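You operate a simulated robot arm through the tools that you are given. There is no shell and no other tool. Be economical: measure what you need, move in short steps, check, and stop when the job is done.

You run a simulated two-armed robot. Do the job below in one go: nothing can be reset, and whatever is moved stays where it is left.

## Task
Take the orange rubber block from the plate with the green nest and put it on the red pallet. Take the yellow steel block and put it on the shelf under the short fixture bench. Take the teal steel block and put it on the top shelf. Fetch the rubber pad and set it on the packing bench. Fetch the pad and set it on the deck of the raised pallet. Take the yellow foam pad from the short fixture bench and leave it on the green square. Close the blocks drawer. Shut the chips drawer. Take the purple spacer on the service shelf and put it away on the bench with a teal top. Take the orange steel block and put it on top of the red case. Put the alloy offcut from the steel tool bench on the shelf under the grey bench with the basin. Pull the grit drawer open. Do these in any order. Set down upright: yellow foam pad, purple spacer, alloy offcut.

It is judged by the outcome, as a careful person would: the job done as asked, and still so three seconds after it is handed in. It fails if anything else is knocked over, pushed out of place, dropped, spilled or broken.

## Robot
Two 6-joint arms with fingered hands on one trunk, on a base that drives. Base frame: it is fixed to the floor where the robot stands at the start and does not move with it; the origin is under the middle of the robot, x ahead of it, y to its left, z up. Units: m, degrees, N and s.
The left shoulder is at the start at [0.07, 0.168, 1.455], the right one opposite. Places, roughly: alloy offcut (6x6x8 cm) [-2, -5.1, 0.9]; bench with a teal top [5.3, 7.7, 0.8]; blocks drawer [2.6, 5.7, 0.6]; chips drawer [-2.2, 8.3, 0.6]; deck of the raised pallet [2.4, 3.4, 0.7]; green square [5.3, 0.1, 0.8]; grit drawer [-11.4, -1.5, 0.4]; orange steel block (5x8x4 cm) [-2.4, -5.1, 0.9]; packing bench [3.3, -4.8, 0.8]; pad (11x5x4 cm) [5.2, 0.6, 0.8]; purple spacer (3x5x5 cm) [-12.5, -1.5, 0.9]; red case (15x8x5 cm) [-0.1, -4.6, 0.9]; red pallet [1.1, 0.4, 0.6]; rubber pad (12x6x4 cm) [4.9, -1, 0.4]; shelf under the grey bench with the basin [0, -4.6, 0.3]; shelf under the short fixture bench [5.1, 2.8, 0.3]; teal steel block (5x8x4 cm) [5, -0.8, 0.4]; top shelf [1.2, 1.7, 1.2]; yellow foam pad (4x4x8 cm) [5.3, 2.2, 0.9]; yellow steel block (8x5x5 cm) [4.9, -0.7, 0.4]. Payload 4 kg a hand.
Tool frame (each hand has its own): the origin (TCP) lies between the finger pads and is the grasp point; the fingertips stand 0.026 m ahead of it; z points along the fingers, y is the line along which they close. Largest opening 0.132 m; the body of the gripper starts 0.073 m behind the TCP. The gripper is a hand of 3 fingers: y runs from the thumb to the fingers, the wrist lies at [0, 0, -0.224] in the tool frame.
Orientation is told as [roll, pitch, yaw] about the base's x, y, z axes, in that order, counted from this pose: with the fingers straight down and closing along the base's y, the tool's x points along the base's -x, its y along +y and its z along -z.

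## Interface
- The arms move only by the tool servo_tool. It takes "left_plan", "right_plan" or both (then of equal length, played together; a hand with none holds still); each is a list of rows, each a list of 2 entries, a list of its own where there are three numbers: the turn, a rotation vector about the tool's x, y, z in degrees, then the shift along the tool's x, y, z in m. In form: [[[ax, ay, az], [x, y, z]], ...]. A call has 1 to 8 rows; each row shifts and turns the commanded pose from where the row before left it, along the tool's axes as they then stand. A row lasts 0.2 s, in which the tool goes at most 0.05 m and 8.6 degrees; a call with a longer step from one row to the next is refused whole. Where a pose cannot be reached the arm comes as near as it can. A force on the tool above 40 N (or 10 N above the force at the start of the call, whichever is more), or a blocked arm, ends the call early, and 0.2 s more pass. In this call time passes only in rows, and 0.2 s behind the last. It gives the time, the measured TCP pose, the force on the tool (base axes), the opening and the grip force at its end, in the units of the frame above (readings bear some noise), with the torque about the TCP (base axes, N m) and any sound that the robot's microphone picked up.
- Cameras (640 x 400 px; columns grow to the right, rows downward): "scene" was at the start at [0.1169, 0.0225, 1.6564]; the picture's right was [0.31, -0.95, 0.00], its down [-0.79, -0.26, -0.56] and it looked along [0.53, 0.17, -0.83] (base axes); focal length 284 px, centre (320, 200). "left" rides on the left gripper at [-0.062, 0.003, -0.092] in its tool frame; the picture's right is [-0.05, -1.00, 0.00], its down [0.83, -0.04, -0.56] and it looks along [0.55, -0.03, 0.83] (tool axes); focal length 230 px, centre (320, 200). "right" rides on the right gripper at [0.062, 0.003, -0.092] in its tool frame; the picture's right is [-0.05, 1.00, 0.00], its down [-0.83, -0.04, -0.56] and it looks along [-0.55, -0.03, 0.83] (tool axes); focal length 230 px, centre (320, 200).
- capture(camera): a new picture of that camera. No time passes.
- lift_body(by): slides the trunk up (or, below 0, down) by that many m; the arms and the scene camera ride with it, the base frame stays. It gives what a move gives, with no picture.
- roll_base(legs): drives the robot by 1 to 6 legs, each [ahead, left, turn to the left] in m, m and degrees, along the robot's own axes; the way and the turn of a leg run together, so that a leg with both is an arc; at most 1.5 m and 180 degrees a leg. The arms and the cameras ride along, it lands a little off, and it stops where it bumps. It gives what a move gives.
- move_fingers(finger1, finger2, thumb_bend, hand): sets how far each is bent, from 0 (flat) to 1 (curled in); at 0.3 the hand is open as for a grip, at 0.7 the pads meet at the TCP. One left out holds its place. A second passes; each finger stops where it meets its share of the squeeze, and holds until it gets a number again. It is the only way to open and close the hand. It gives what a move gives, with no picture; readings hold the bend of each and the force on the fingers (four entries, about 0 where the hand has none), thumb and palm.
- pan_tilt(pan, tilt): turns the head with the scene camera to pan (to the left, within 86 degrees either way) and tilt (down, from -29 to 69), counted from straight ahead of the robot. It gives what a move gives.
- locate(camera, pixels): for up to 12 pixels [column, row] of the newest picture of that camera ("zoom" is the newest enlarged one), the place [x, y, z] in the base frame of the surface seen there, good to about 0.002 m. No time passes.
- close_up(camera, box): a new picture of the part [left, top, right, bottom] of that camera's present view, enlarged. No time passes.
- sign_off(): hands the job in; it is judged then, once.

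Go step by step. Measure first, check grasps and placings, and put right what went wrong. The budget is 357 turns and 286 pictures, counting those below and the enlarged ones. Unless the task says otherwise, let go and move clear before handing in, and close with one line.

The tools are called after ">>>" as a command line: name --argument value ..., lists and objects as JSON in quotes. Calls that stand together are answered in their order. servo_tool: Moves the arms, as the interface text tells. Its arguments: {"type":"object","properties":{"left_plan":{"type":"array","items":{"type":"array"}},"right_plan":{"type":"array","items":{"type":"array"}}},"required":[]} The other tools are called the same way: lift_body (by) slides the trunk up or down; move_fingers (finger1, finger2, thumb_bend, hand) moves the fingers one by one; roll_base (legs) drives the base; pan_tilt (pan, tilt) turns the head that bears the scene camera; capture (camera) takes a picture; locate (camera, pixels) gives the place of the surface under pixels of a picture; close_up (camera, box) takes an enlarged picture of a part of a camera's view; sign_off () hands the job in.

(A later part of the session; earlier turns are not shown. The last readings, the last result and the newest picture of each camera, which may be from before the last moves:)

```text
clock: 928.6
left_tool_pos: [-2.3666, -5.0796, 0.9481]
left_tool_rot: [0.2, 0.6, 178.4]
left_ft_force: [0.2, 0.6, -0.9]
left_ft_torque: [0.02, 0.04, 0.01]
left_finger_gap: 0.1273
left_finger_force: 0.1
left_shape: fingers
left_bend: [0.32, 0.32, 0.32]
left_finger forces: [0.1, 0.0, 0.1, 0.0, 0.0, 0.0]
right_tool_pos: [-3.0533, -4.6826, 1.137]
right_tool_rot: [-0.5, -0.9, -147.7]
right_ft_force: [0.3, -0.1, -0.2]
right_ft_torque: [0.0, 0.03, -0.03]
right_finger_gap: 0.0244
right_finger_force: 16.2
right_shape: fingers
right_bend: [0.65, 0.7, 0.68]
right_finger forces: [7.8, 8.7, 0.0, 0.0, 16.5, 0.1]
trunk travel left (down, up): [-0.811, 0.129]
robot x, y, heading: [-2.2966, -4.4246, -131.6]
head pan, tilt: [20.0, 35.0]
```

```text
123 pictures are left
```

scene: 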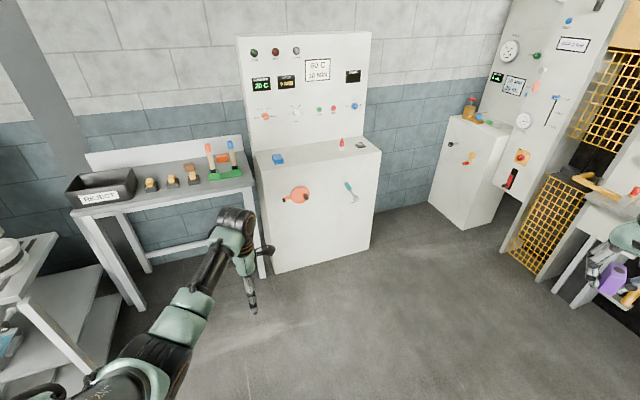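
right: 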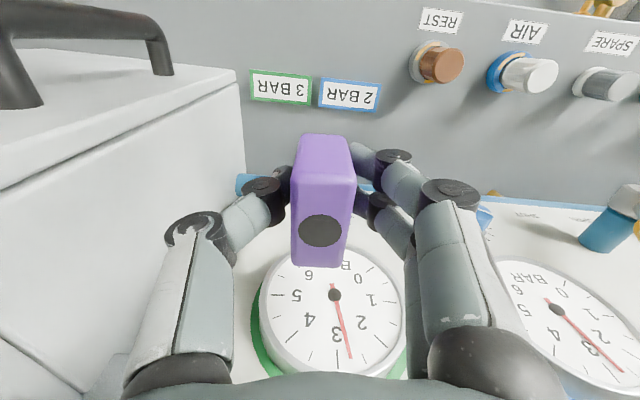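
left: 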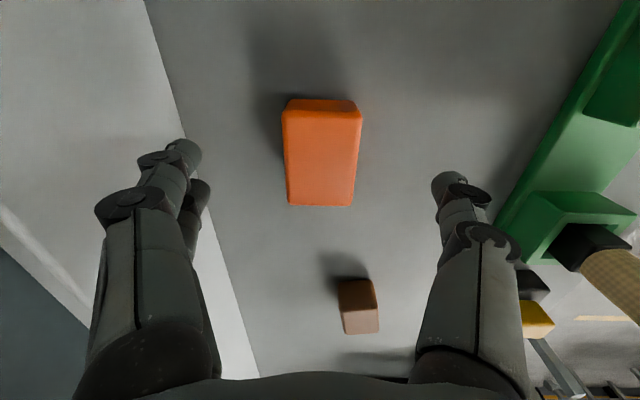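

>>> lift_body --by -0.056

>>> move_fingers --hand "left" --finger1 0.75 --finger2 0.75 --thumb_bend 0.75

>>> lift_body --by 0.17

>>> capture --camera "left"

```text
clock: 929.6
left_tool_pos: [-2.3676, -5.0792, 0.8918]
left_tool_rot: [0.2, 0.7, 178.5]
left_ft_force: [-0.6, 0.2, -0.1]
left_ft_torque: [-0.03, 0.05, 0.0]
left_finger_gap: 0.1275
left_finger_force: 0.0
left_shape: fingers
left_bend: [0.32, 0.32, 0.32]
left_finger forces: [0.0, 0.0, 0.0, 0.0, 0.0, 0.0]
right_tool_pos: [-3.0531, -4.6809, 1.0801]
right_tool_rot: [-0.4, -0.8, -147.7]
right_ft_force: [1.1, -0.2, -1.2]
right_ft_torque: [-0.02, -0.03, 0.01]
right_finger_gap: 0.0245
right_finger_force: 16.6
right_shape: fingers
right_bend: [0.65, 0.7, 0.68]
right_finger forces: [7.8, 8.7, 0.0, 0.0, 16.5, 0.1]
trunk travel left (down, up): [-0.755, 0.185]
robot x, y, heading: [-2.2981, -4.4233, -131.7]
head pan, tilt: [20.0, 35.0]
```

```text
clock: 930.6
left_tool_pos: [-2.3668, -5.0788, 0.8928]
left_tool_rot: [0.2, 0.7, 178.5]
left_ft_force: [-0.3, 0.8, 3.2]
left_ft_torque: [-0.11, 0.05, -0.03]
left_finger_gap: 0.0471
left_finger_force: 26.0
left_shape: fingers
left_bend: [0.57, 0.57, 0.62]
left_finger forces: [15.8, 11.3, 0.0, 0.1, 23.6, 0.1]
right_tool_pos: [-3.0522, -4.682, 1.081]
right_tool_rot: [-0.4, -0.9, -147.8]
right_ft_force: [-0.1, -0.4, -1.4]
right_ft_torque: [0.02, -0.03, -0.02]
right_finger_gap: 0.0245
right_finger_force: 16.4
right_shape: fingers
right_bend: [0.65, 0.7, 0.68]
right_finger forces: [7.8, 8.7, 0.0, 0.0, 16.5, 0.0]
trunk travel left (down, up): [-0.755, 0.185]
robot x, y, heading: [-2.3014, -4.4275, -131.8]
head pan, tilt: [20.0, 35.0]
```

```text
clock: 932.5
left_tool_pos: [-2.3665, -5.0792, 1.0621]
left_tool_rot: [0.1, 0.7, 178.5]
left_ft_force: [-0.1, -0.1, -2.0]
left_ft_torque: [-0.01, 0.04, 0.01]
left_finger_gap: 0.0472
left_finger_force: 23.3
left_shape: fingers
left_bend: [0.57, 0.57, 0.62]
left_finger forces: [11.5, 11.3, 0.0, 0.0, 22.9, 0.0]
right_tool_pos: [-3.0526, -4.6821, 1.2499]
right_tool_rot: [-0.4, -0.9, -147.7]
right_ft_force: [-0.3, -0.3, -1.2]
right_ft_torque: [0.02, 0.01, -0.01]
right_finger_gap: 0.0242
right_finger_force: 16.5
right_shape: fingers
right_bend: [0.65, 0.7, 0.68]
right_finger forces: [7.8, 8.7, 0.1, 0.0, 16.5, 0.1]
trunk travel left (down, up): [-0.925, 0.015]
robot x, y, heading: [-2.3009, -4.4219, -131.5]
head pan, tilt: [20.0, 35.0]
```

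```text
122 pictures are left
```

left: 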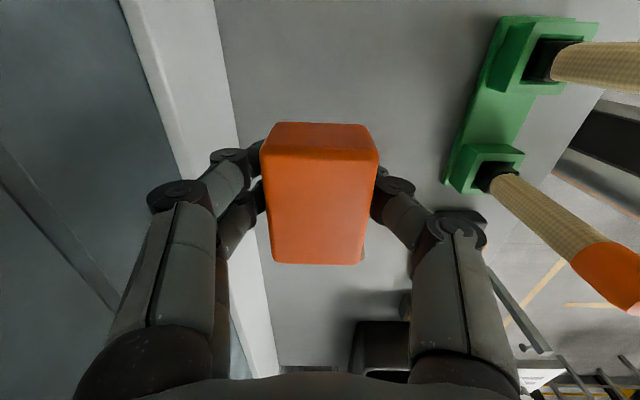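

Orange steel is held. I exit the same way and travel to the basin bench.

>>> roll_base --legs '[[-0.146, 0.165, 0], [-0.9, -0.795, 0], [-0.663, 0.749, 0], [-0.663, 0.749, 0]]'

>>> pan_tilt --pan 35 --tilt 40

>>> capture --camera "scene"

```text
clock: 949.6
left_tool_pos: [-0.1174, -3.7332, 1.0605]
left_tool_rot: [0.3, 0.7, -178.0]
left_ft_force: [0.6, 0.3, -3.4]
left_ft_torque: [-0.02, -0.04, 0.01]
left_finger_gap: 0.0472
left_finger_force: 23.1
left_shape: fingers
left_bend: [0.57, 0.57, 0.62]
left_finger forces: [11.4, 11.5, 0.1, 0.0, 22.8, 0.0]
right_tool_pos: [-0.8261, -3.3779, 1.2487]
right_tool_rot: [-0.4, -0.8, -144.1]
right_ft_force: [-0.2, 1.0, -0.3]
right_ft_torque: [0.01, -0.01, -0.03]
right_finger_gap: 0.0244
right_finger_force: 16.4
right_shape: fingers
right_bend: [0.65, 0.7, 0.68]
right_finger forces: [7.8, 8.7, 0.0, 0.0, 16.5, 0.1]
trunk travel left (down, up): [-0.925, 0.015]
robot x, y, heading: [-0.0885, -3.0749, -128.2]
head pan, tilt: [20.0, 35.0]
```

```text
clock: 950.4
left_tool_pos: [-0.1181, -3.734, 1.0608]
left_tool_rot: [0.1, 0.6, -177.9]
left_ft_force: [-0.1, 0.0, -2.7]
left_ft_torque: [0.01, 0.01, -0.03]
left_finger_gap: 0.0472
left_finger_force: 22.5
left_shape: fingers
left_bend: [0.57, 0.57, 0.62]
left_finger forces: [11.6, 11.4, 0.0, 0.0, 22.7, 0.1]
right_tool_pos: [-0.8247, -3.3789, 1.2491]
right_tool_rot: [-0.4, -0.8, -144.2]
right_ft_force: [-0.5, 0.1, -1.6]
right_ft_torque: [-0.03, -0.01, -0.01]
right_finger_gap: 0.0245
right_finger_force: 16.2
right_shape: fingers
right_bend: [0.65, 0.7, 0.68]
right_finger forces: [7.8, 8.6, 0.0, 0.0, 16.5, 0.0]
trunk travel left (down, up): [-0.925, 0.015]
robot x, y, heading: [-0.0861, -3.0751, -128.4]
head pan, tilt: [35.0, 40.0]
```

```text
121 pictures are left
```

scene: 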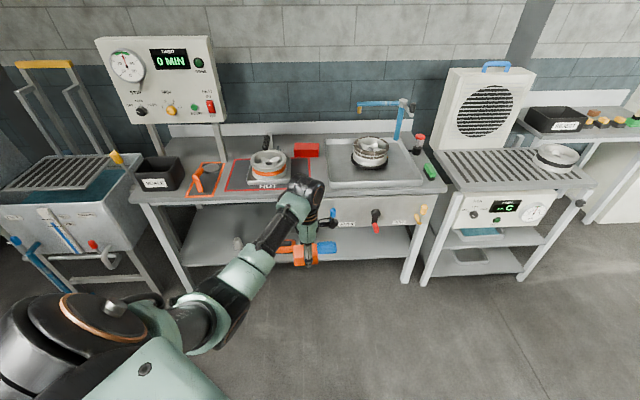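

I see the offcut standing at (238,242). I measure the red case near (307,150).

>>> close_up --camera "scene" --box '[270, 125, 350, 175]'

>>> locate --camera "zoom" --pixels '[[200, 150], [390, 150], [195, 215], [395, 215], [300, 180], [300, 150], [300, 215], [170, 200]]'

```text
8.00 times, centred on (310, 150) of scene
```

zoom: 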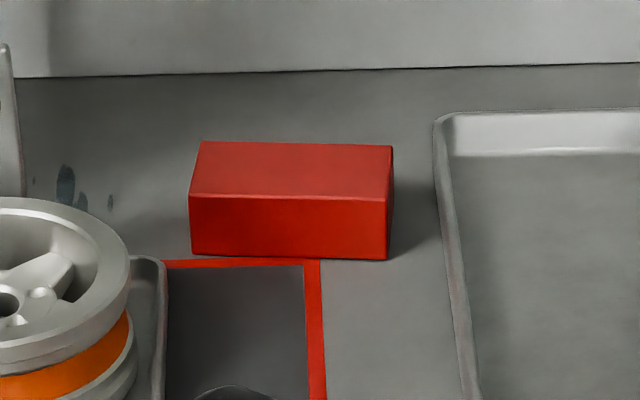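

```text
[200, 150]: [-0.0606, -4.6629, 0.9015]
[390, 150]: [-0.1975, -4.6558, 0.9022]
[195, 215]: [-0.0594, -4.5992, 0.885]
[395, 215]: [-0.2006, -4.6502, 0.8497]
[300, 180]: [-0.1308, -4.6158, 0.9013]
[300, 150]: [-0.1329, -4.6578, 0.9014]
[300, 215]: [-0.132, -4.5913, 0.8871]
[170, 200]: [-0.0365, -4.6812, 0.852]
```

>>> locate --camera "scene" --pixels '[[266, 142], [268, 150], [270, 162], [255, 165], [285, 165], [205, 175], [198, 170], [245, 180]]'

>>> close_up --camera "scene" --box '[190, 120, 350, 210]'

```text
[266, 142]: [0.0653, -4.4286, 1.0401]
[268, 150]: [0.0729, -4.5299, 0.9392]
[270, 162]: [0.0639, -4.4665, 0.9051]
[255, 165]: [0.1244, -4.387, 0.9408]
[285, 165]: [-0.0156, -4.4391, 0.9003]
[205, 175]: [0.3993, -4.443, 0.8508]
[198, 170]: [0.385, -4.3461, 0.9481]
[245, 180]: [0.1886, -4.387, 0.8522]
```

```text
4.00 times, centred on (270, 165) of scene
```

zoom: 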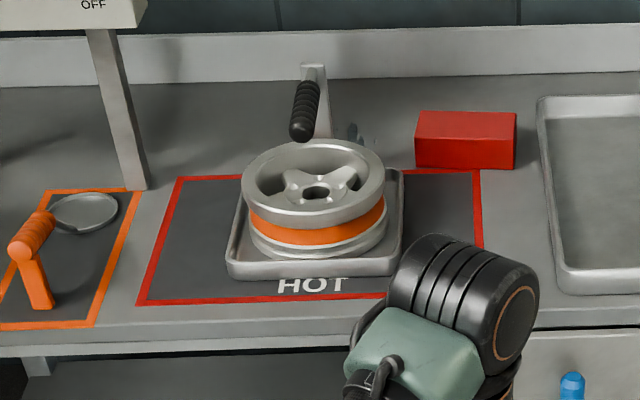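

The heater's lever knob tops at about z 1.04 near (0.065, −4.43), so I turn to heading −111° to route the forearm clear of it, and re-square the hand.

>>> roll_base --legs '[[0, 0, 17]]'

>>> servo_tool --left_plan '[[[0, 0, 7], [0, 0, 0]], [[0, 0, 7], [0, 0, 0]], [[0, 0, 5], [0, 0, 0]]]'

```text
clock: 951.8
left_tool_pos: [0.0723, -3.714, 1.0613]
left_tool_rot: [0.2, 0.8, -161.3]
left_ft_force: [0.3, 0.3, -4.2]
left_ft_torque: [0.01, -0.01, -0.01]
left_finger_gap: 0.0471
left_finger_force: 22.9
left_shape: fingers
left_bend: [0.57, 0.57, 0.62]
left_finger forces: [11.4, 11.3, 0.1, 0.1, 22.7, 0.0]
right_tool_pos: [-0.7087, -3.578, 1.2492]
right_tool_rot: [-0.4, -0.7, -127.5]
right_ft_force: [-0.9, 0.2, -1.0]
right_ft_torque: [0.01, 0.02, -0.01]
right_finger_gap: 0.0243
right_finger_force: 16.1
right_shape: fingers
right_bend: [0.65, 0.7, 0.68]
right_finger forces: [7.8, 8.6, 0.1, 0.1, 16.5, 0.0]
trunk travel left (down, up): [-0.925, 0.015]
robot x, y, heading: [-0.0894, -3.0768, -111.3]
head pan, tilt: [35.0, 40.0]
```

```text
clock: 952.6
left_tool_pos: [0.0722, -3.7138, 1.0614]
left_tool_rot: [-0.1, 0.5, 179.6]
left_ft_force: [-0.1, 0.0, -2.6]
left_ft_torque: [0.01, 0.03, 0.0]
left_finger_gap: 0.0472
left_finger_force: 22.6
left_shape: fingers
left_bend: [0.57, 0.57, 0.62]
left_finger forces: [11.6, 11.3, 0.0, 0.0, 22.6, 0.0]
right_tool_pos: [-0.7082, -3.578, 1.2494]
right_tool_rot: [-0.5, -0.7, -127.6]
right_ft_force: [0.5, 0.1, -1.1]
right_ft_torque: [0.01, 0.0, 0.0]
right_finger_gap: 0.0244
right_finger_force: 16.8
right_shape: fingers
right_bend: [0.65, 0.7, 0.68]
right_finger forces: [7.8, 8.7, 0.1, 0.1, 16.5, 0.0]
trunk travel left (down, up): [-0.925, 0.015]
robot x, y, heading: [-0.0871, -3.0755, -111.5]
head pan, tilt: [35.0, 40.0]
```

>>> roll_base --legs '[[0.074, -0.188, 0], [0.82, 0.323, 0]]'

>>> capture --camera "left"

>>> capture --camera "scene"

```text
clock: 958.5
left_tool_pos: [-0.1382, -4.607, 1.0615]
left_tool_rot: [0.0, 0.7, 179.3]
left_ft_force: [-0.6, 0.3, -3.7]
left_ft_torque: [-0.02, 0.0, 0.02]
left_finger_gap: 0.0472
left_finger_force: 22.4
left_shape: fingers
left_bend: [0.57, 0.57, 0.62]
left_finger forces: [11.6, 11.3, 0.1, 0.0, 22.7, 0.1]
right_tool_pos: [-0.9192, -4.4675, 1.2509]
right_tool_rot: [-0.4, -0.8, -127.8]
right_ft_force: [0.1, 0.1, -1.6]
right_ft_torque: [0.04, 0.03, -0.01]
right_finger_gap: 0.0242
right_finger_force: 16.3
right_shape: fingers
right_bend: [0.65, 0.7, 0.68]
right_finger forces: [7.8, 8.7, 0.1, 0.0, 16.5, 0.0]
trunk travel left (down, up): [-0.925, 0.015]
robot x, y, heading: [-0.2969, -3.9696, -111.8]
head pan, tilt: [35.0, 40.0]
```

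```text
118 pictures are left
```

left: 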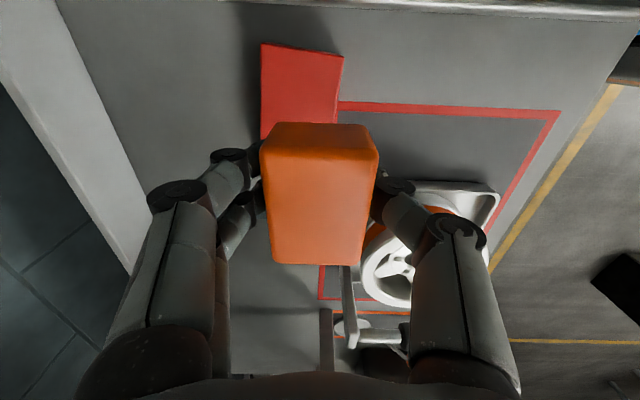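

```text
117 pictures are left
```

scene: 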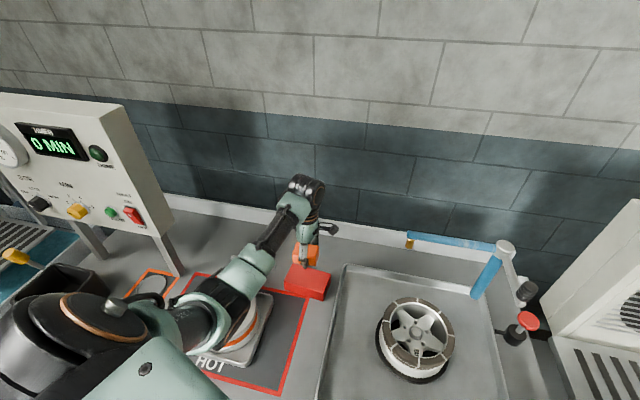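

>>> locate --camera "scene" --pixels '[[215, 320], [240, 280], [235, 340], [265, 240], [250, 320], [210, 345]]'

>>> locate --camera "left" --pixels '[[345, 310], [365, 335], [385, 335], [345, 330], [420, 290], [390, 270]]'

```text
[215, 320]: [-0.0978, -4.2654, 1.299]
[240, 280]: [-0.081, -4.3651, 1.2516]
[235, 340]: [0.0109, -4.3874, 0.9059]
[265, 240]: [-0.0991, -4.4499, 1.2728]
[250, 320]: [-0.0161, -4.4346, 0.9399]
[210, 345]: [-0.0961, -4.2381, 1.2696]
```

```text
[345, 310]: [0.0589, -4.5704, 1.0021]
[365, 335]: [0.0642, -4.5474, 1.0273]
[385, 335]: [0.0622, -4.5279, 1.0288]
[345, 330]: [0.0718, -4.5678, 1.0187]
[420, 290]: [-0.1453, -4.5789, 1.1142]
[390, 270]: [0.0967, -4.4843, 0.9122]
```

Clearances are fine. I nudge to centre on the case and lower.

>>> roll_base --legs '[[0.023, 0.018, 0]]'

>>> lift_body --by -0.1

>>> capture --camera "left"

```text
clock: 959.3
left_tool_pos: [-0.1327, -4.6294, 1.0653]
left_tool_rot: [0.2, 0.8, 179.3]
left_ft_force: [0.8, 0.8, -2.1]
left_ft_torque: [-0.02, 0.01, -0.02]
left_finger_gap: 0.0474
left_finger_force: 22.9
left_shape: fingers
left_bend: [0.57, 0.56, 0.62]
left_finger forces: [11.4, 11.3, 0.1, 0.1, 22.9, 0.0]
right_tool_pos: [-0.9135, -4.4875, 1.2518]
right_tool_rot: [-0.2, -1.1, -128.0]
right_ft_force: [-0.5, 0.2, -1.5]
right_ft_torque: [-0.04, -0.02, -0.01]
right_finger_gap: 0.0243
right_finger_force: 16.4
right_shape: fingers
right_bend: [0.65, 0.7, 0.68]
right_finger forces: [7.9, 8.6, 0.0, 0.0, 16.6, 0.0]
trunk travel left (down, up): [-0.925, 0.015]
robot x, y, heading: [-0.2898, -3.994, -111.9]
head pan, tilt: [35.0, 40.0]
```

```text
clock: 960.6
left_tool_pos: [-0.1316, -4.6336, 0.962]
left_tool_rot: [0.0, 0.7, 179.2]
left_ft_force: [0.1, -0.1, -2.8]
left_ft_torque: [-0.05, 0.02, -0.01]
left_finger_gap: 0.0471
left_finger_force: 22.9
left_shape: fingers
left_bend: [0.57, 0.56, 0.62]
left_finger forces: [11.5, 11.3, 0.0, 0.0, 22.7, 0.0]
right_tool_pos: [-0.9111, -4.4937, 1.1511]
right_tool_rot: [-0.4, -0.8, -128.0]
right_ft_force: [0.0, 0.1, -1.6]
right_ft_torque: [0.02, 0.0, 0.04]
right_finger_gap: 0.0243
right_finger_force: 16.1
right_shape: fingers
right_bend: [0.65, 0.7, 0.68]
right_finger forces: [7.9, 8.7, 0.0, 0.1, 16.4, 0.0]
trunk travel left (down, up): [-0.825, 0.115]
robot x, y, heading: [-0.2866, -4.0014, -112.1]
head pan, tilt: [35.0, 40.0]
```

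```text
116 pictures are left
```

left: 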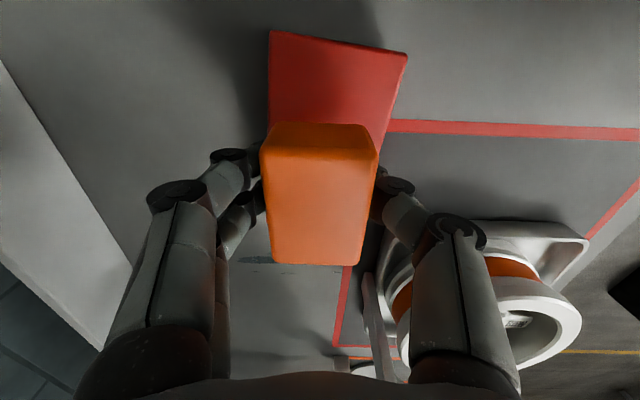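

>>> servo_tool --left_plan '[[[0, 0, 0], [0, 0, 0.015]], [[0, 0, 0], [0, 0, 0.007]], [[0, 0, 0], [0, 0, 0.003]]]'

>>> servo_tool --left_plan '[[[0, 0, 0], [0, 0, 0.002]], [[0, 0, 0], [0, 0, 0.002]]]'

```text
clock: 961.4
left_tool_pos: [-0.1307, -4.6345, 0.9368]
left_tool_rot: [-0.1, 0.6, 179.4]
left_ft_force: [-0.5, -0.2, -2.8]
left_ft_torque: [-0.01, 0.0, 0.0]
left_finger_gap: 0.0471
left_finger_force: 22.4
left_shape: fingers
left_bend: [0.57, 0.56, 0.62]
left_finger forces: [11.5, 11.2, 0.0, 0.0, 22.7, 0.0]
right_tool_pos: [-0.9108, -4.4937, 1.1496]
right_tool_rot: [-0.5, -0.8, -128.1]
right_ft_force: [0.2, -0.5, -1.4]
right_ft_torque: [-0.02, -0.01, 0.02]
right_finger_gap: 0.0242
right_finger_force: 16.8
right_shape: fingers
right_bend: [0.65, 0.7, 0.68]
right_finger forces: [7.8, 8.7, 0.0, 0.0, 16.5, 0.0]
trunk travel left (down, up): [-0.825, 0.115]
robot x, y, heading: [-0.2872, -3.9945, -111.6]
head pan, tilt: [35.0, 40.0]
```

```text
clock: 962.0
left_tool_pos: [-0.1322, -4.6343, 0.933]
left_tool_rot: [0.0, 0.6, 179.3]
left_ft_force: [0.2, 0.0, -2.8]
left_ft_torque: [0.02, -0.01, 0.02]
left_finger_gap: 0.0471
left_finger_force: 22.3
left_shape: fingers
left_bend: [0.57, 0.57, 0.62]
left_finger forces: [11.4, 11.2, 0.0, 0.0, 22.9, 0.0]
right_tool_pos: [-0.9123, -4.4938, 1.1495]
right_tool_rot: [-0.4, -0.8, -128.0]
right_ft_force: [-0.7, -0.3, -1.4]
right_ft_torque: [0.03, -0.03, -0.02]
right_finger_gap: 0.024
right_finger_force: 16.5
right_shape: fingers
right_bend: [0.65, 0.7, 0.68]
right_finger forces: [7.9, 8.7, 0.1, 0.0, 16.5, 0.0]
trunk travel left (down, up): [-0.825, 0.115]
robot x, y, heading: [-0.2856, -3.998, -111.9]
head pan, tilt: [35.0, 40.0]
```

>>> servo_tool --left_plan '[[[0, 0, 0], [0, 0, 0.002]], [[0, 0, 0], [0, 0, 0.002]]]'

```text
clock: 962.6
left_tool_pos: [-0.1318, -4.6351, 0.9326]
left_tool_rot: [0.3, 0.7, 179.3]
left_ft_force: [2.4, -2.1, 14.7]
left_ft_torque: [-0.22, 0.01, 0.05]
left_finger_gap: 0.047
left_finger_force: 28.9
left_shape: fingers
left_bend: [0.57, 0.57, 0.63]
left_finger forces: [18.4, 12.3, 0.0, 0.1, 27.2, 0.1]
right_tool_pos: [-0.9119, -4.4925, 1.152]
right_tool_rot: [-0.4, -0.9, -128.0]
right_ft_force: [0.7, -0.5, -0.6]
right_ft_torque: [0.04, -0.03, 0.01]
right_finger_gap: 0.0243
right_finger_force: 16.2
right_shape: fingers
right_bend: [0.65, 0.7, 0.68]
right_finger forces: [7.7, 8.7, 0.0, 0.0, 16.5, 0.1]
trunk travel left (down, up): [-0.825, 0.115]
robot x, y, heading: [-0.2914, -3.9955, -111.4]
head pan, tilt: [35.0, 40.0]
```

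Contact. I ease up, open and rise.

>>> servo_tool --left_plan '[[[0, 0, 0], [0, 0, -0.002]]]'

>>> move_fingers --hand "left" --finger1 0.36 --finger2 0.36 --thumb_bend 0.36

>>> lift_body --by 0.11

>>> capture --camera "left"

```text
clock: 963.0
left_tool_pos: [-0.1316, -4.6341, 0.9337]
left_tool_rot: [0.2, 0.7, 179.3]
left_ft_force: [3.0, -3.9, 12.1]
left_ft_torque: [-0.61, 0.02, 0.07]
left_finger_gap: 0.0475
left_finger_force: 26.3
left_shape: fingers
left_bend: [0.57, 0.57, 0.63]
left_finger forces: [19.1, 13.6, 0.1, 0.1, 20.6, 0.0]
right_tool_pos: [-0.911, -4.4923, 1.1515]
right_tool_rot: [-0.5, -0.8, -128.0]
right_ft_force: [0.0, -0.2, -0.7]
right_ft_torque: [0.02, -0.01, 0.0]
right_finger_gap: 0.0244
right_finger_force: 16.1
right_shape: fingers
right_bend: [0.65, 0.7, 0.68]
right_finger forces: [7.9, 8.8, 0.0, 0.0, 16.5, 0.0]
trunk travel left (down, up): [-0.825, 0.115]
robot x, y, heading: [-0.2861, -3.9953, -111.6]
head pan, tilt: [35.0, 40.0]
```

```text
clock: 964.0
left_tool_pos: [-0.1316, -4.6346, 0.9311]
left_tool_rot: [-0.1, 0.6, 179.2]
left_ft_force: [-0.6, 0.4, 0.9]
left_ft_torque: [0.01, -0.01, 0.01]
left_finger_gap: 0.1142
left_finger_force: 0.1
left_shape: fingers
left_bend: [0.36, 0.36, 0.36]
left_finger forces: [0.1, 0.0, 0.1, 0.0, 0.1, 0.1]
right_tool_pos: [-0.9115, -4.4944, 1.1502]
right_tool_rot: [-0.3, -0.8, -128.0]
right_ft_force: [0.0, -0.2, -1.5]
right_ft_torque: [-0.02, 0.01, 0.01]
right_finger_gap: 0.024
right_finger_force: 16.9
right_shape: fingers
right_bend: [0.65, 0.7, 0.68]
right_finger forces: [7.8, 8.7, 0.1, 0.0, 16.4, 0.0]
trunk travel left (down, up): [-0.825, 0.115]
robot x, y, heading: [-0.2886, -3.9969, -111.7]
head pan, tilt: [35.0, 40.0]
```

```text
clock: 965.5
left_tool_pos: [-0.1318, -4.6349, 1.0416]
left_tool_rot: [0.0, 0.6, 179.3]
left_ft_force: [0.7, 0.0, -0.1]
left_ft_torque: [0.01, 0.0, 0.02]
left_finger_gap: 0.1146
left_finger_force: 0.0
left_shape: fingers
left_bend: [0.36, 0.36, 0.36]
left_finger forces: [0.0, 0.0, 0.0, 0.0, 0.0, 0.1]
right_tool_pos: [-0.9122, -4.4939, 1.2605]
right_tool_rot: [-0.4, -0.8, -128.0]
right_ft_force: [-0.2, 0.1, -0.7]
right_ft_torque: [-0.01, -0.03, 0.03]
right_finger_gap: 0.0241
right_finger_force: 16.9
right_shape: fingers
right_bend: [0.65, 0.7, 0.68]
right_finger forces: [7.8, 8.7, 0.0, 0.0, 16.5, 0.1]
trunk travel left (down, up): [-0.935, 0.005]
robot x, y, heading: [-0.2839, -3.9964, -111.9]
head pan, tilt: [35.0, 40.0]
```

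```text
115 pictures are left
```

left: 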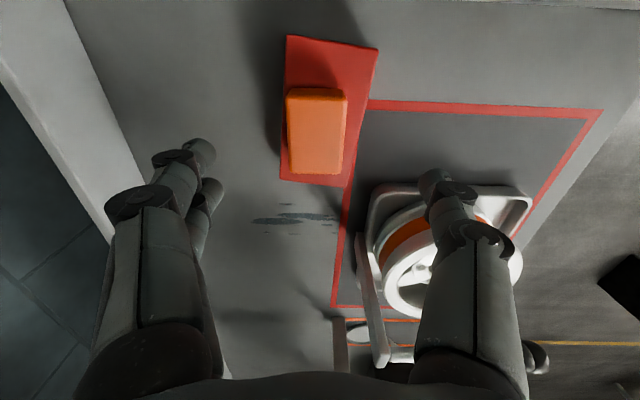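

Orange steel sits on the red case. The rubber pad needs the right hand, so I deliver the spacer first. I exit and drive the east aisle north.

>>> roll_base --legs '[[-0.8, -0.32, 0], [0, 0, 112], [1.5, 0, 0], [0.9, 0, 0], [0, 0, 90]]'

>>> roll_base --legs '[[1.5, 0, 0], [1.5, 0, 0], [1.5, 0, 0], [0.7, 0, 0]]'

>>> pan_tilt --pan -30 --tilt 15

>>> capture --camera "scene"

```text
clock: 989.8
left_tool_pos: [1.7273, -2.6763, 1.0409]
left_tool_rot: [0.1, 0.7, 17.8]
left_ft_force: [-0.6, -0.1, 0.3]
left_ft_torque: [-0.02, 0.01, -0.04]
left_finger_gap: 0.1145
left_finger_force: 0.0
left_shape: fingers
left_bend: [0.36, 0.36, 0.36]
left_finger forces: [0.0, 0.1, 0.0, 0.1, 0.1, 0.1]
right_tool_pos: [2.5138, -2.5616, 1.26]
right_tool_rot: [-0.4, -0.8, 70.5]
right_ft_force: [0.5, 0.0, -2.0]
right_ft_torque: [0.01, 0.01, 0.03]
right_finger_gap: 0.0241
right_finger_force: 16.0
right_shape: fingers
right_bend: [0.66, 0.7, 0.68]
right_finger forces: [7.7, 8.3, 0.0, 0.0, 16.2, 0.1]
trunk travel left (down, up): [-0.935, 0.005]
robot x, y, heading: [2.0767, -3.2332, 86.9]
head pan, tilt: [35.0, 40.0]
```

```text
clock: 1015.0
left_tool_pos: [1.9853, 2.5666, 1.0424]
left_tool_rot: [0.0, 0.5, 17.3]
left_ft_force: [0.2, -0.4, -0.2]
left_ft_torque: [-0.03, 0.02, 0.04]
left_finger_gap: 0.1144
left_finger_force: 0.0
left_shape: fingers
left_bend: [0.36, 0.36, 0.36]
left_finger forces: [0.0, 0.0, 0.0, 0.0, 0.0, 0.0]
right_tool_pos: [2.7709, 2.6746, 1.2618]
right_tool_rot: [-0.3, -0.8, 70.2]
right_ft_force: [0.5, 0.4, -0.8]
right_ft_torque: [-0.01, -0.02, -0.02]
right_finger_gap: 0.0241
right_finger_force: 16.2
right_shape: fingers
right_bend: [0.66, 0.7, 0.68]
right_finger forces: [7.7, 8.5, 0.2, 0.0, 16.2, 0.0]
trunk travel left (down, up): [-0.935, 0.005]
robot x, y, heading: [2.3366, 2.0066, 86.2]
head pan, tilt: [35.0, 40.0]
```

```text
clock: 1016.3
left_tool_pos: [1.9859, 2.5668, 1.0414]
left_tool_rot: [-0.1, 0.6, 17.4]
left_ft_force: [-0.3, 0.4, -0.5]
left_ft_torque: [0.01, -0.03, -0.01]
left_finger_gap: 0.1143
left_finger_force: 0.0
left_shape: fingers
left_bend: [0.36, 0.36, 0.36]
left_finger forces: [0.1, 0.0, 0.0, 0.0, 0.0, 0.1]
right_tool_pos: [2.7711, 2.6755, 1.2596]
right_tool_rot: [-0.5, -0.8, 70.2]
right_ft_force: [-0.1, -0.6, -0.7]
right_ft_torque: [-0.02, 0.01, -0.03]
right_finger_gap: 0.0243
right_finger_force: 16.1
right_shape: fingers
right_bend: [0.66, 0.7, 0.68]
right_finger forces: [7.8, 8.6, 0.0, 0.1, 16.2, 0.0]
trunk travel left (down, up): [-0.935, 0.005]
robot x, y, heading: [2.33, 2.0081, 86.2]
head pan, tilt: [-30.0, 15.0]
```

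```text
114 pictures are left
```

scene: 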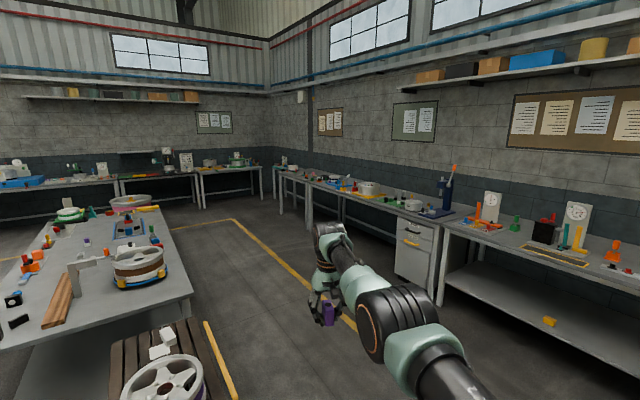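

>>> roll_base --legs '[[0, -1.45, 3.8], [1.5, 0, 0], [1.5, 0, 0], [1.2, 0, 0]]'

>>> pan_tilt --pan -45 --tilt 25

>>> capture --camera "scene"

```text
clock: 1043.2
left_tool_pos: [3.2916, 6.6849, 1.0411]
left_tool_rot: [0.0, 0.7, 23.2]
left_ft_force: [0.3, 0.0, -0.4]
left_ft_torque: [0.02, 0.0, 0.02]
left_finger_gap: 0.1143
left_finger_force: 0.1
left_shape: fingers
left_bend: [0.36, 0.36, 0.36]
left_finger forces: [0.0, 0.1, 0.0, 0.1, 0.1, 0.0]
right_tool_pos: [4.0609, 6.8734, 1.2608]
right_tool_rot: [-0.4, -0.8, 76.0]
right_ft_force: [0.2, -0.2, -0.8]
right_ft_torque: [0.01, 0.03, 0.0]
right_finger_gap: 0.0243
right_finger_force: 16.3
right_shape: fingers
right_bend: [0.66, 0.7, 0.68]
right_finger forces: [7.7, 8.5, 0.0, 0.1, 16.2, 0.0]
trunk travel left (down, up): [-0.935, 0.005]
robot x, y, heading: [3.6949, 6.1639, 92.3]
head pan, tilt: [-30.0, 15.0]
```

```text
clock: 1044.0
left_tool_pos: [3.2915, 6.6853, 1.0413]
left_tool_rot: [-0.2, 0.7, 23.2]
left_ft_force: [-1.1, 0.5, 1.0]
left_ft_torque: [-0.01, 0.0, 0.04]
left_finger_gap: 0.1146
left_finger_force: 0.0
left_shape: fingers
left_bend: [0.36, 0.36, 0.36]
left_finger forces: [0.0, 0.0, 0.0, 0.1, 0.1, 0.0]
right_tool_pos: [4.0611, 6.8731, 1.2592]
right_tool_rot: [-0.3, -0.8, 75.9]
right_ft_force: [0.6, 0.3, -1.2]
right_ft_torque: [-0.02, 0.01, 0.02]
right_finger_gap: 0.0242
right_finger_force: 16.4
right_shape: fingers
right_bend: [0.66, 0.7, 0.68]
right_finger forces: [7.7, 8.6, 0.1, 0.1, 16.2, 0.0]
trunk travel left (down, up): [-0.935, 0.005]
robot x, y, heading: [3.6915, 6.1672, 92.3]
head pan, tilt: [-45.0, 25.0]
```

```text
113 pictures are left
```

scene: 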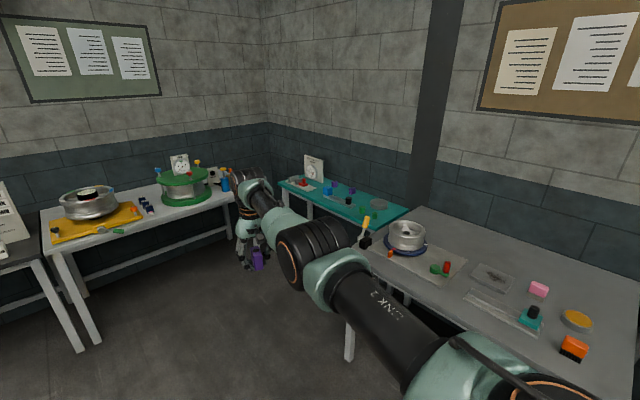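

The teal-top bench is in the corner at (340,200). I measure it.

>>> close_up --camera "scene" --box '[260, 140, 440, 250]'

>>> locate --camera "zoom" --pixels '[[350, 290], [300, 200], [250, 225], [400, 250], [480, 270], [200, 180], [420, 300], [330, 240], [100, 170], [300, 245], [390, 285], [450, 230]]'

```text
3.56 times, centred on (350, 195) of scene
```

zoom: 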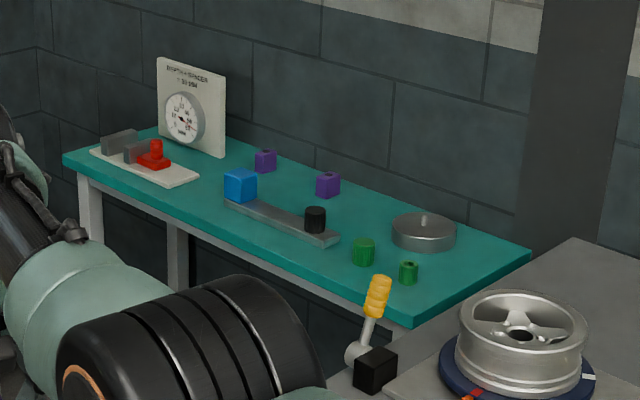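

```text
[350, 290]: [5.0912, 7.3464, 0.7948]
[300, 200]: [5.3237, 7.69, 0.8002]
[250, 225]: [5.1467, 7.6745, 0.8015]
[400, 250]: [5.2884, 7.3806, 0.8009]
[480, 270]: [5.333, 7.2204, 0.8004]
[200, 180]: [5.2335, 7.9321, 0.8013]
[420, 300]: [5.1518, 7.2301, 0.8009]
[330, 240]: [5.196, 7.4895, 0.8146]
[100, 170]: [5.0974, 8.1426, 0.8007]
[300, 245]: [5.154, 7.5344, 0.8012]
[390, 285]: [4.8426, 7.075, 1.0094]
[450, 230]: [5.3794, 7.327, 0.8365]
```

>>> locate --camera "zoom" --pixels '[[228, 190], [255, 192], [240, 172], [196, 175], [165, 185], [215, 205], [235, 215], [180, 200], [320, 243], [270, 212], [290, 250], [350, 265]]'

```text
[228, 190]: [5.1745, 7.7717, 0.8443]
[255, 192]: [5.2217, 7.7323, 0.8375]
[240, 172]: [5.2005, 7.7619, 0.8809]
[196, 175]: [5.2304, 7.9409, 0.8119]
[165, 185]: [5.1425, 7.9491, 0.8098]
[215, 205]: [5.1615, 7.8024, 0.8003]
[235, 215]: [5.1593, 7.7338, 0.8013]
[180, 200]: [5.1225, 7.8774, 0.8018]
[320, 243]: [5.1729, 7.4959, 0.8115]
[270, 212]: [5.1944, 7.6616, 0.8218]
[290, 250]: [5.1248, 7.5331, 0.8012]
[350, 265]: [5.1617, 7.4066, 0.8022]
```

>>> locate --camera "zoom" --pixels '[[408, 272], [400, 280], [416, 275], [363, 250], [355, 262], [372, 262], [425, 240], [395, 240], [455, 245], [470, 290], [400, 312], [520, 255]]'

```text
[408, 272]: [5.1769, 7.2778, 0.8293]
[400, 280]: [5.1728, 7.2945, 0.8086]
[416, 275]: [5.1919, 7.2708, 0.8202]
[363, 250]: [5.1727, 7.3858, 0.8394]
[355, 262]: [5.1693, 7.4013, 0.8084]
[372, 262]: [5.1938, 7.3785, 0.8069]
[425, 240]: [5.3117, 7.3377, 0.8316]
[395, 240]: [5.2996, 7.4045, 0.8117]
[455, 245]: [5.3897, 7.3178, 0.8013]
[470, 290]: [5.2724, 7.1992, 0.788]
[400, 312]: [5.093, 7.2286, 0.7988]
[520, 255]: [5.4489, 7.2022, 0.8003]
```

>>> locate --camera "scene" --pixels '[[232, 205], [228, 235], [100, 235], [60, 245], [225, 185], [215, 178], [270, 190], [290, 215], [340, 230]]'

>>> close_up --camera "scene" --box '[180, 150, 300, 260]'

```text
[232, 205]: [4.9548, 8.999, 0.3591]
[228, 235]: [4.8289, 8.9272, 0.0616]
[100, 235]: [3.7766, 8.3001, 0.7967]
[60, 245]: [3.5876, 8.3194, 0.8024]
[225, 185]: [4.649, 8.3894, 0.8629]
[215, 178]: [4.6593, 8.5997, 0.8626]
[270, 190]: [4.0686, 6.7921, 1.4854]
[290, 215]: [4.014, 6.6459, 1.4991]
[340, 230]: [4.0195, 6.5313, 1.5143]
```

```text
3.64 times, centred on (240, 205) of scene
```

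zoom: 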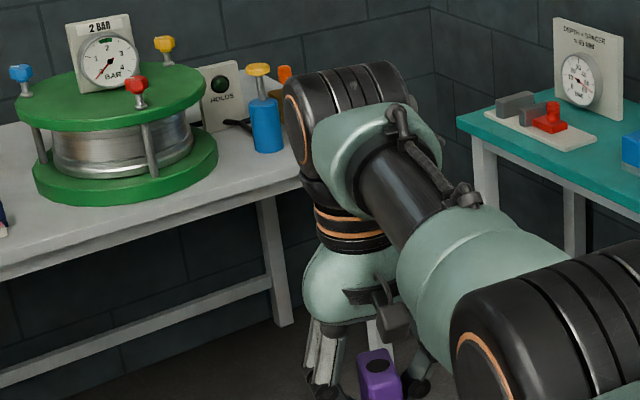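

I check a candidate free spot in the middle of the teal top.

>>> close_up --camera "scene" --box '[300, 170, 420, 240]'

>>> locate --camera "zoom" --pixels '[[165, 110], [155, 125], [180, 125], [270, 130], [300, 150], [240, 160], [200, 140], [255, 185], [330, 150], [220, 130], [280, 175], [310, 190]]'

```text
5.33 times, centred on (360, 205) of scene
```

zoom: 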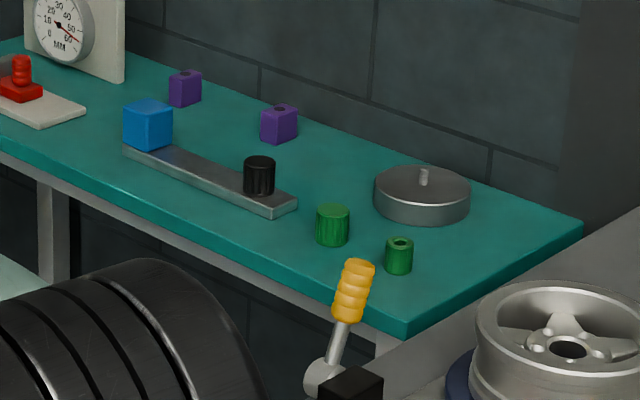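

```text
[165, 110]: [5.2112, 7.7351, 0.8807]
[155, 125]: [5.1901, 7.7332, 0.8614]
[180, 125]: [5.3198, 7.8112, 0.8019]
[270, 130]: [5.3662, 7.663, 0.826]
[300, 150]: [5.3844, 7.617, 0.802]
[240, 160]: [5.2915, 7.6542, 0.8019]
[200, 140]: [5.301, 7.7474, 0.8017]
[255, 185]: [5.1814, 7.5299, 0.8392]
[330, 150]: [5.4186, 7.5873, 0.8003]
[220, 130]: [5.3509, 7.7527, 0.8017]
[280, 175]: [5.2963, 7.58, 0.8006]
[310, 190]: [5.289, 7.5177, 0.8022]
```

Spot (5.295, 7.56) is free. I bring the left hand inboard, turn to heading 30° and move in above the bench.

>>> servo_tool --left_plan '[[[0, 0, 0], [-0.045, 0, 0]], [[0, 0, 0], [-0.045, 0, 0]], [[0, 0, 0], [-0.045, 0, 0]], [[0, 0, 0], [-0.045, 0, 0]]]'

>>> roll_base --legs '[[0, 0, -62.3], [0.68, 1.18, 0]]'

```text
clock: 1045.0
left_tool_pos: [3.4574, 6.7556, 1.0405]
left_tool_rot: [-0.1, 0.7, 23.3]
left_ft_force: [0.1, 0.1, 0.5]
left_ft_torque: [0.02, -0.03, 0.0]
left_finger_gap: 0.1143
left_finger_force: 0.0
left_shape: fingers
left_bend: [0.36, 0.36, 0.36]
left_finger forces: [0.0, 0.0, 0.0, 0.0, 0.1, 0.0]
right_tool_pos: [4.0625, 6.8752, 1.2592]
right_tool_rot: [-0.4, -0.7, 76.0]
right_ft_force: [0.1, -0.8, -1.6]
right_ft_torque: [0.0, -0.03, 0.0]
right_finger_gap: 0.0243
right_finger_force: 16.0
right_shape: fingers
right_bend: [0.66, 0.7, 0.68]
right_finger forces: [7.8, 8.5, 0.1, 0.0, 16.2, 0.0]
trunk travel left (down, up): [-0.935, 0.005]
robot x, y, heading: [3.6909, 6.1662, 92.4]
head pan, tilt: [-45.0, 25.0]
```

```text
clock: 1054.5
left_tool_pos: [4.1834, 7.9701, 1.0408]
left_tool_rot: [0.0, 0.7, -42.9]
left_ft_force: [-0.5, -0.2, 0.1]
left_ft_torque: [0.03, 0.01, 0.01]
left_finger_gap: 0.1145
left_finger_force: 0.1
left_shape: fingers
left_bend: [0.36, 0.36, 0.36]
left_finger forces: [0.0, 0.1, 0.0, 0.0, 0.1, 0.0]
right_tool_pos: [4.538, 7.4647, 1.2612]
right_tool_rot: [-0.4, -0.8, 9.9]
right_ft_force: [-0.2, -0.4, -1.0]
right_ft_torque: [-0.02, -0.01, -0.01]
right_finger_gap: 0.0238
right_finger_force: 16.1
right_shape: fingers
right_bend: [0.66, 0.7, 0.68]
right_finger forces: [7.7, 8.4, 0.0, 0.0, 16.1, 0.0]
trunk travel left (down, up): [-0.935, 0.005]
robot x, y, heading: [3.7413, 7.5146, 26.2]
head pan, tilt: [-45.0, 25.0]
```

>>> roll_base --legs '[[0.7, -0.242, 0]]'

>>> capture --camera "right"

>>> pan_tilt --pan -10 --tilt 40

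>>> capture --camera "scene"

```text
clock: 1058.5
left_tool_pos: [4.908, 8.0641, 1.0404]
left_tool_rot: [-0.1, 0.6, -42.1]
left_ft_force: [-0.9, 0.2, 0.5]
left_ft_torque: [0.02, 0.0, 0.02]
left_finger_gap: 0.1145
left_finger_force: 0.1
left_shape: fingers
left_bend: [0.36, 0.36, 0.36]
left_finger forces: [0.0, 0.0, 0.0, 0.1, 0.1, 0.0]
right_tool_pos: [5.2673, 7.5626, 1.2614]
right_tool_rot: [-0.4, -0.9, 10.6]
right_ft_force: [0.2, -1.0, -1.1]
right_ft_torque: [0.01, -0.02, -0.02]
right_finger_gap: 0.024
right_finger_force: 16.1
right_shape: fingers
right_bend: [0.66, 0.7, 0.68]
right_finger forces: [7.7, 8.6, 0.1, 0.0, 16.1, 0.0]
trunk travel left (down, up): [-0.935, 0.005]
robot x, y, heading: [4.47, 7.6067, 26.8]
head pan, tilt: [-45.0, 25.0]
```

```text
109 pictures are left
```

right: 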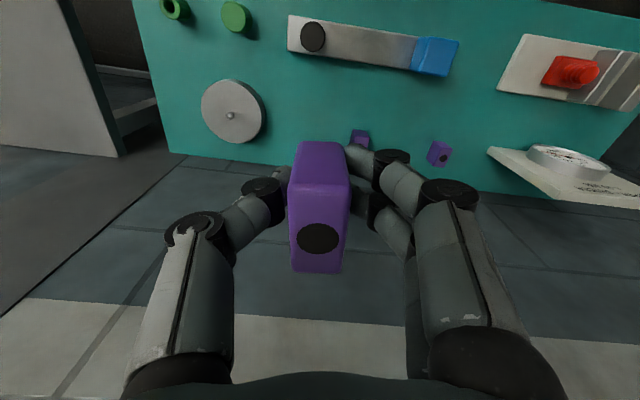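

```text
clock: 1059.5
left_tool_pos: [4.909, 8.0644, 1.0404]
left_tool_rot: [-0.1, 0.7, -42.1]
left_ft_force: [0.7, 1.0, 0.4]
left_ft_torque: [-0.01, 0.01, -0.03]
left_finger_gap: 0.1147
left_finger_force: 0.1
left_shape: fingers
left_bend: [0.36, 0.36, 0.36]
left_finger forces: [0.0, 0.1, 0.0, 0.0, 0.1, 0.0]
right_tool_pos: [5.271, 7.5632, 1.2598]
right_tool_rot: [-0.3, -0.8, 10.6]
right_ft_force: [0.5, -0.5, -0.9]
right_ft_torque: [0.02, 0.04, -0.03]
right_finger_gap: 0.0241
right_finger_force: 15.3
right_shape: fingers
right_bend: [0.66, 0.7, 0.68]
right_finger forces: [7.7, 8.3, 0.0, 0.1, 16.2, 0.0]
trunk travel left (down, up): [-0.935, 0.005]
robot x, y, heading: [4.4743, 7.6047, 26.7]
head pan, tilt: [-10.0, 40.0]
```

```text
108 pictures are left
```

scene: 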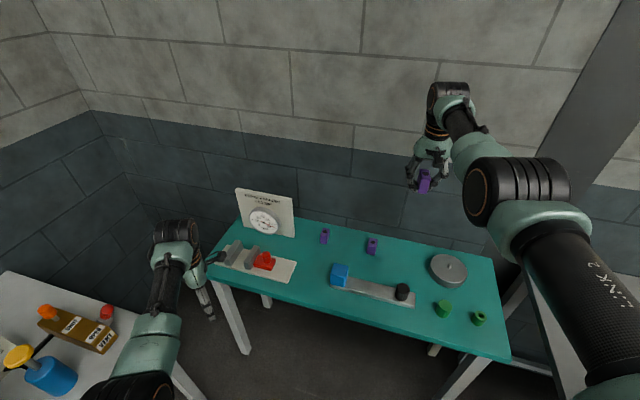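

Clear. I lower 0.4 m with the spacer over the free spot.

>>> lift_body --by -0.38

>>> capture --camera "right"

```text
clock: 1063.2
left_tool_pos: [4.9088, 8.0652, 0.6616]
left_tool_rot: [-0.1, 0.6, -42.1]
left_ft_force: [-0.1, -0.5, 0.2]
left_ft_torque: [-0.02, -0.01, -0.01]
left_finger_gap: 0.1142
left_finger_force: 0.1
left_shape: fingers
left_bend: [0.36, 0.36, 0.36]
left_finger forces: [0.1, 0.1, 0.0, 0.0, 0.0, 0.0]
right_tool_pos: [5.2696, 7.5628, 0.8793]
right_tool_rot: [-0.4, -0.8, 10.5]
right_ft_force: [-0.3, 0.4, -0.6]
right_ft_torque: [-0.01, -0.02, 0.01]
right_finger_gap: 0.024
right_finger_force: 15.5
right_shape: fingers
right_bend: [0.66, 0.7, 0.68]
right_finger forces: [7.7, 8.5, 0.0, 0.1, 16.1, 0.0]
trunk travel left (down, up): [-0.555, 0.385]
robot x, y, heading: [4.4726, 7.6057, 26.8]
head pan, tilt: [-10.0, 40.0]
```

```text
107 pictures are left
```

right: 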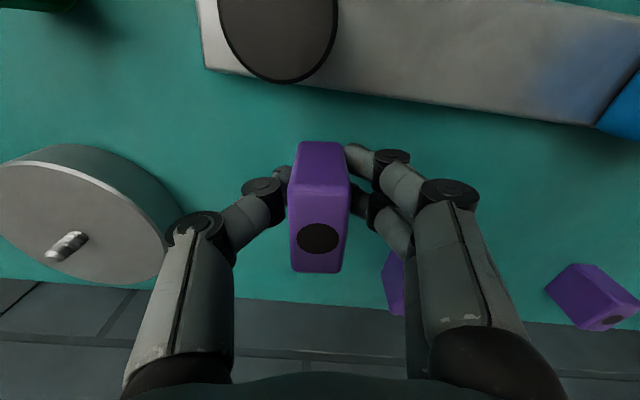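

>>> lift_body --by -0.038

>>> servo_tool --right_plan '[[[0, 0, 0], [0, 0, 0.003]], [[0, 0, 0], [0, 0, 0.002]]]'

```text
clock: 1064.0
left_tool_pos: [4.9091, 8.0648, 0.6215]
left_tool_rot: [-0.2, 0.6, -42.1]
left_ft_force: [0.5, -0.1, 0.3]
left_ft_torque: [-0.01, -0.03, -0.01]
left_finger_gap: 0.1142
left_finger_force: 0.1
left_shape: fingers
left_bend: [0.36, 0.36, 0.36]
left_finger forces: [0.0, 0.0, 0.1, 0.1, 0.0, 0.1]
right_tool_pos: [5.269, 7.5646, 0.8426]
right_tool_rot: [-0.4, -0.7, 10.6]
right_ft_force: [0.2, -0.7, -0.8]
right_ft_torque: [0.0, -0.02, 0.0]
right_finger_gap: 0.0237
right_finger_force: 16.7
right_shape: fingers
right_bend: [0.66, 0.7, 0.68]
right_finger forces: [7.7, 8.4, 0.0, 0.1, 16.2, 0.0]
trunk travel left (down, up): [-0.517, 0.423]
robot x, y, heading: [4.4746, 7.6074, 26.7]
head pan, tilt: [-10.0, 40.0]
```

```text
clock: 1064.6
left_tool_pos: [4.9087, 8.0654, 0.622]
left_tool_rot: [-0.1, 0.7, -42.1]
left_ft_force: [1.0, -0.5, -0.4]
left_ft_torque: [-0.01, 0.0, -0.02]
left_finger_gap: 0.1145
left_finger_force: 0.0
left_shape: fingers
left_bend: [0.36, 0.36, 0.36]
left_finger forces: [0.0, 0.1, 0.0, 0.0, 0.0, 0.1]
right_tool_pos: [5.2696, 7.5624, 0.8368]
right_tool_rot: [-0.4, -0.7, 10.6]
right_ft_force: [0.0, -0.1, -1.1]
right_ft_torque: [-0.01, 0.0, -0.03]
right_finger_gap: 0.024
right_finger_force: 16.1
right_shape: fingers
right_bend: [0.66, 0.7, 0.68]
right_finger forces: [7.8, 8.4, 0.1, 0.0, 16.1, 0.0]
trunk travel left (down, up): [-0.517, 0.423]
robot x, y, heading: [4.4717, 7.603, 26.8]
head pan, tilt: [-10.0, 40.0]
```

>>> servo_tool --right_plan '[[[0, 0, 0], [0, 0, 0.002]], [[0, 0, 0], [0, 0, 0.002]], [[0, 0, 0], [0, 0, 0.002]]]'

```text
clock: 1065.4
left_tool_pos: [4.9096, 8.0648, 0.6233]
left_tool_rot: [-0.2, 0.5, -42.1]
left_ft_force: [0.9, -0.1, 0.2]
left_ft_torque: [-0.02, -0.03, -0.01]
left_finger_gap: 0.1143
left_finger_force: 0.1
left_shape: fingers
left_bend: [0.36, 0.36, 0.36]
left_finger forces: [0.0, 0.0, 0.0, 0.0, 0.0, 0.0]
right_tool_pos: [5.2696, 7.5628, 0.8321]
right_tool_rot: [-0.4, -0.8, 10.6]
right_ft_force: [-0.6, 0.1, -0.2]
right_ft_torque: [0.0, -0.02, -0.02]
right_finger_gap: 0.024
right_finger_force: 16.2
right_shape: fingers
right_bend: [0.66, 0.7, 0.68]
right_finger forces: [7.8, 8.5, 0.0, 0.0, 16.2, 0.1]
trunk travel left (down, up): [-0.517, 0.423]
robot x, y, heading: [4.4713, 7.6027, 26.9]
head pan, tilt: [-10.0, 40.0]
```

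>>> servo_tool --right_plan '[[[0, 0, 0], [0, 0, 0.002]]]'

>>> move_fingers --hand "right" --finger1 0.5 --finger2 0.5 --thumb_bend 0.5

>>> capture --camera "right"

```text
clock: 1065.8
left_tool_pos: [4.9095, 8.0645, 0.6222]
left_tool_rot: [0.0, 0.6, -42.0]
left_ft_force: [-0.4, -0.6, -0.1]
left_ft_torque: [-0.01, 0.01, 0.01]
left_finger_gap: 0.1146
left_finger_force: 0.1
left_shape: fingers
left_bend: [0.36, 0.36, 0.36]
left_finger forces: [0.0, 0.0, 0.0, 0.0, 0.0, 0.0]
right_tool_pos: [5.2684, 7.5639, 0.8307]
right_tool_rot: [-0.4, -0.9, 10.5]
right_ft_force: [0.7, -0.6, 2.8]
right_ft_torque: [0.07, 0.05, 0.0]
right_finger_gap: 0.0238
right_finger_force: 19.0
right_shape: fingers
right_bend: [0.66, 0.7, 0.68]
right_finger forces: [11.9, 8.2, 0.0, 0.0, 17.0, 0.0]
trunk travel left (down, up): [-0.517, 0.423]
robot x, y, heading: [4.4741, 7.6089, 26.9]
head pan, tilt: [-10.0, 40.0]
```

```text
clock: 1066.8
left_tool_pos: [4.908, 8.065, 0.623]
left_tool_rot: [0.0, 0.7, -42.0]
left_ft_force: [-0.4, -0.3, 0.3]
left_ft_torque: [-0.02, -0.01, -0.02]
left_finger_gap: 0.1143
left_finger_force: 0.0
left_shape: fingers
left_bend: [0.36, 0.36, 0.36]
left_finger forces: [0.0, 0.0, 0.0, 0.1, 0.0, 0.0]
right_tool_pos: [5.2683, 7.5641, 0.8328]
right_tool_rot: [-0.4, -1.3, 10.6]
right_ft_force: [5.7, -1.6, 20.2]
right_ft_torque: [0.63, 0.06, -0.18]
right_finger_gap: 0.0607
right_finger_force: 9.7
right_shape: fingers
right_bend: [0.57, 0.5, 0.5]
right_finger forces: [14.9, 4.7, 0.0, 0.1, 0.7, 0.0]
trunk travel left (down, up): [-0.517, 0.423]
robot x, y, heading: [4.4741, 7.6027, 26.8]
head pan, tilt: [-10.0, 40.0]
```

```text
106 pictures are left
```

right: 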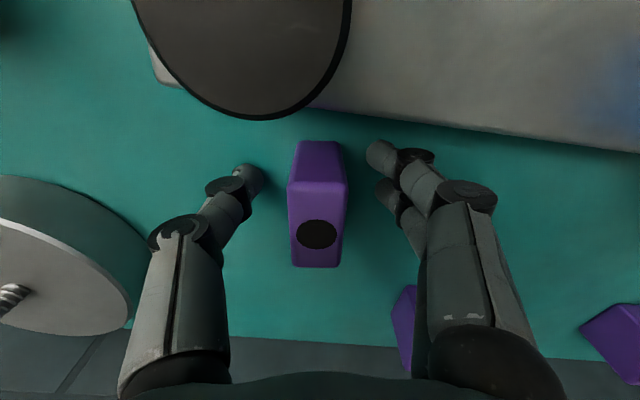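

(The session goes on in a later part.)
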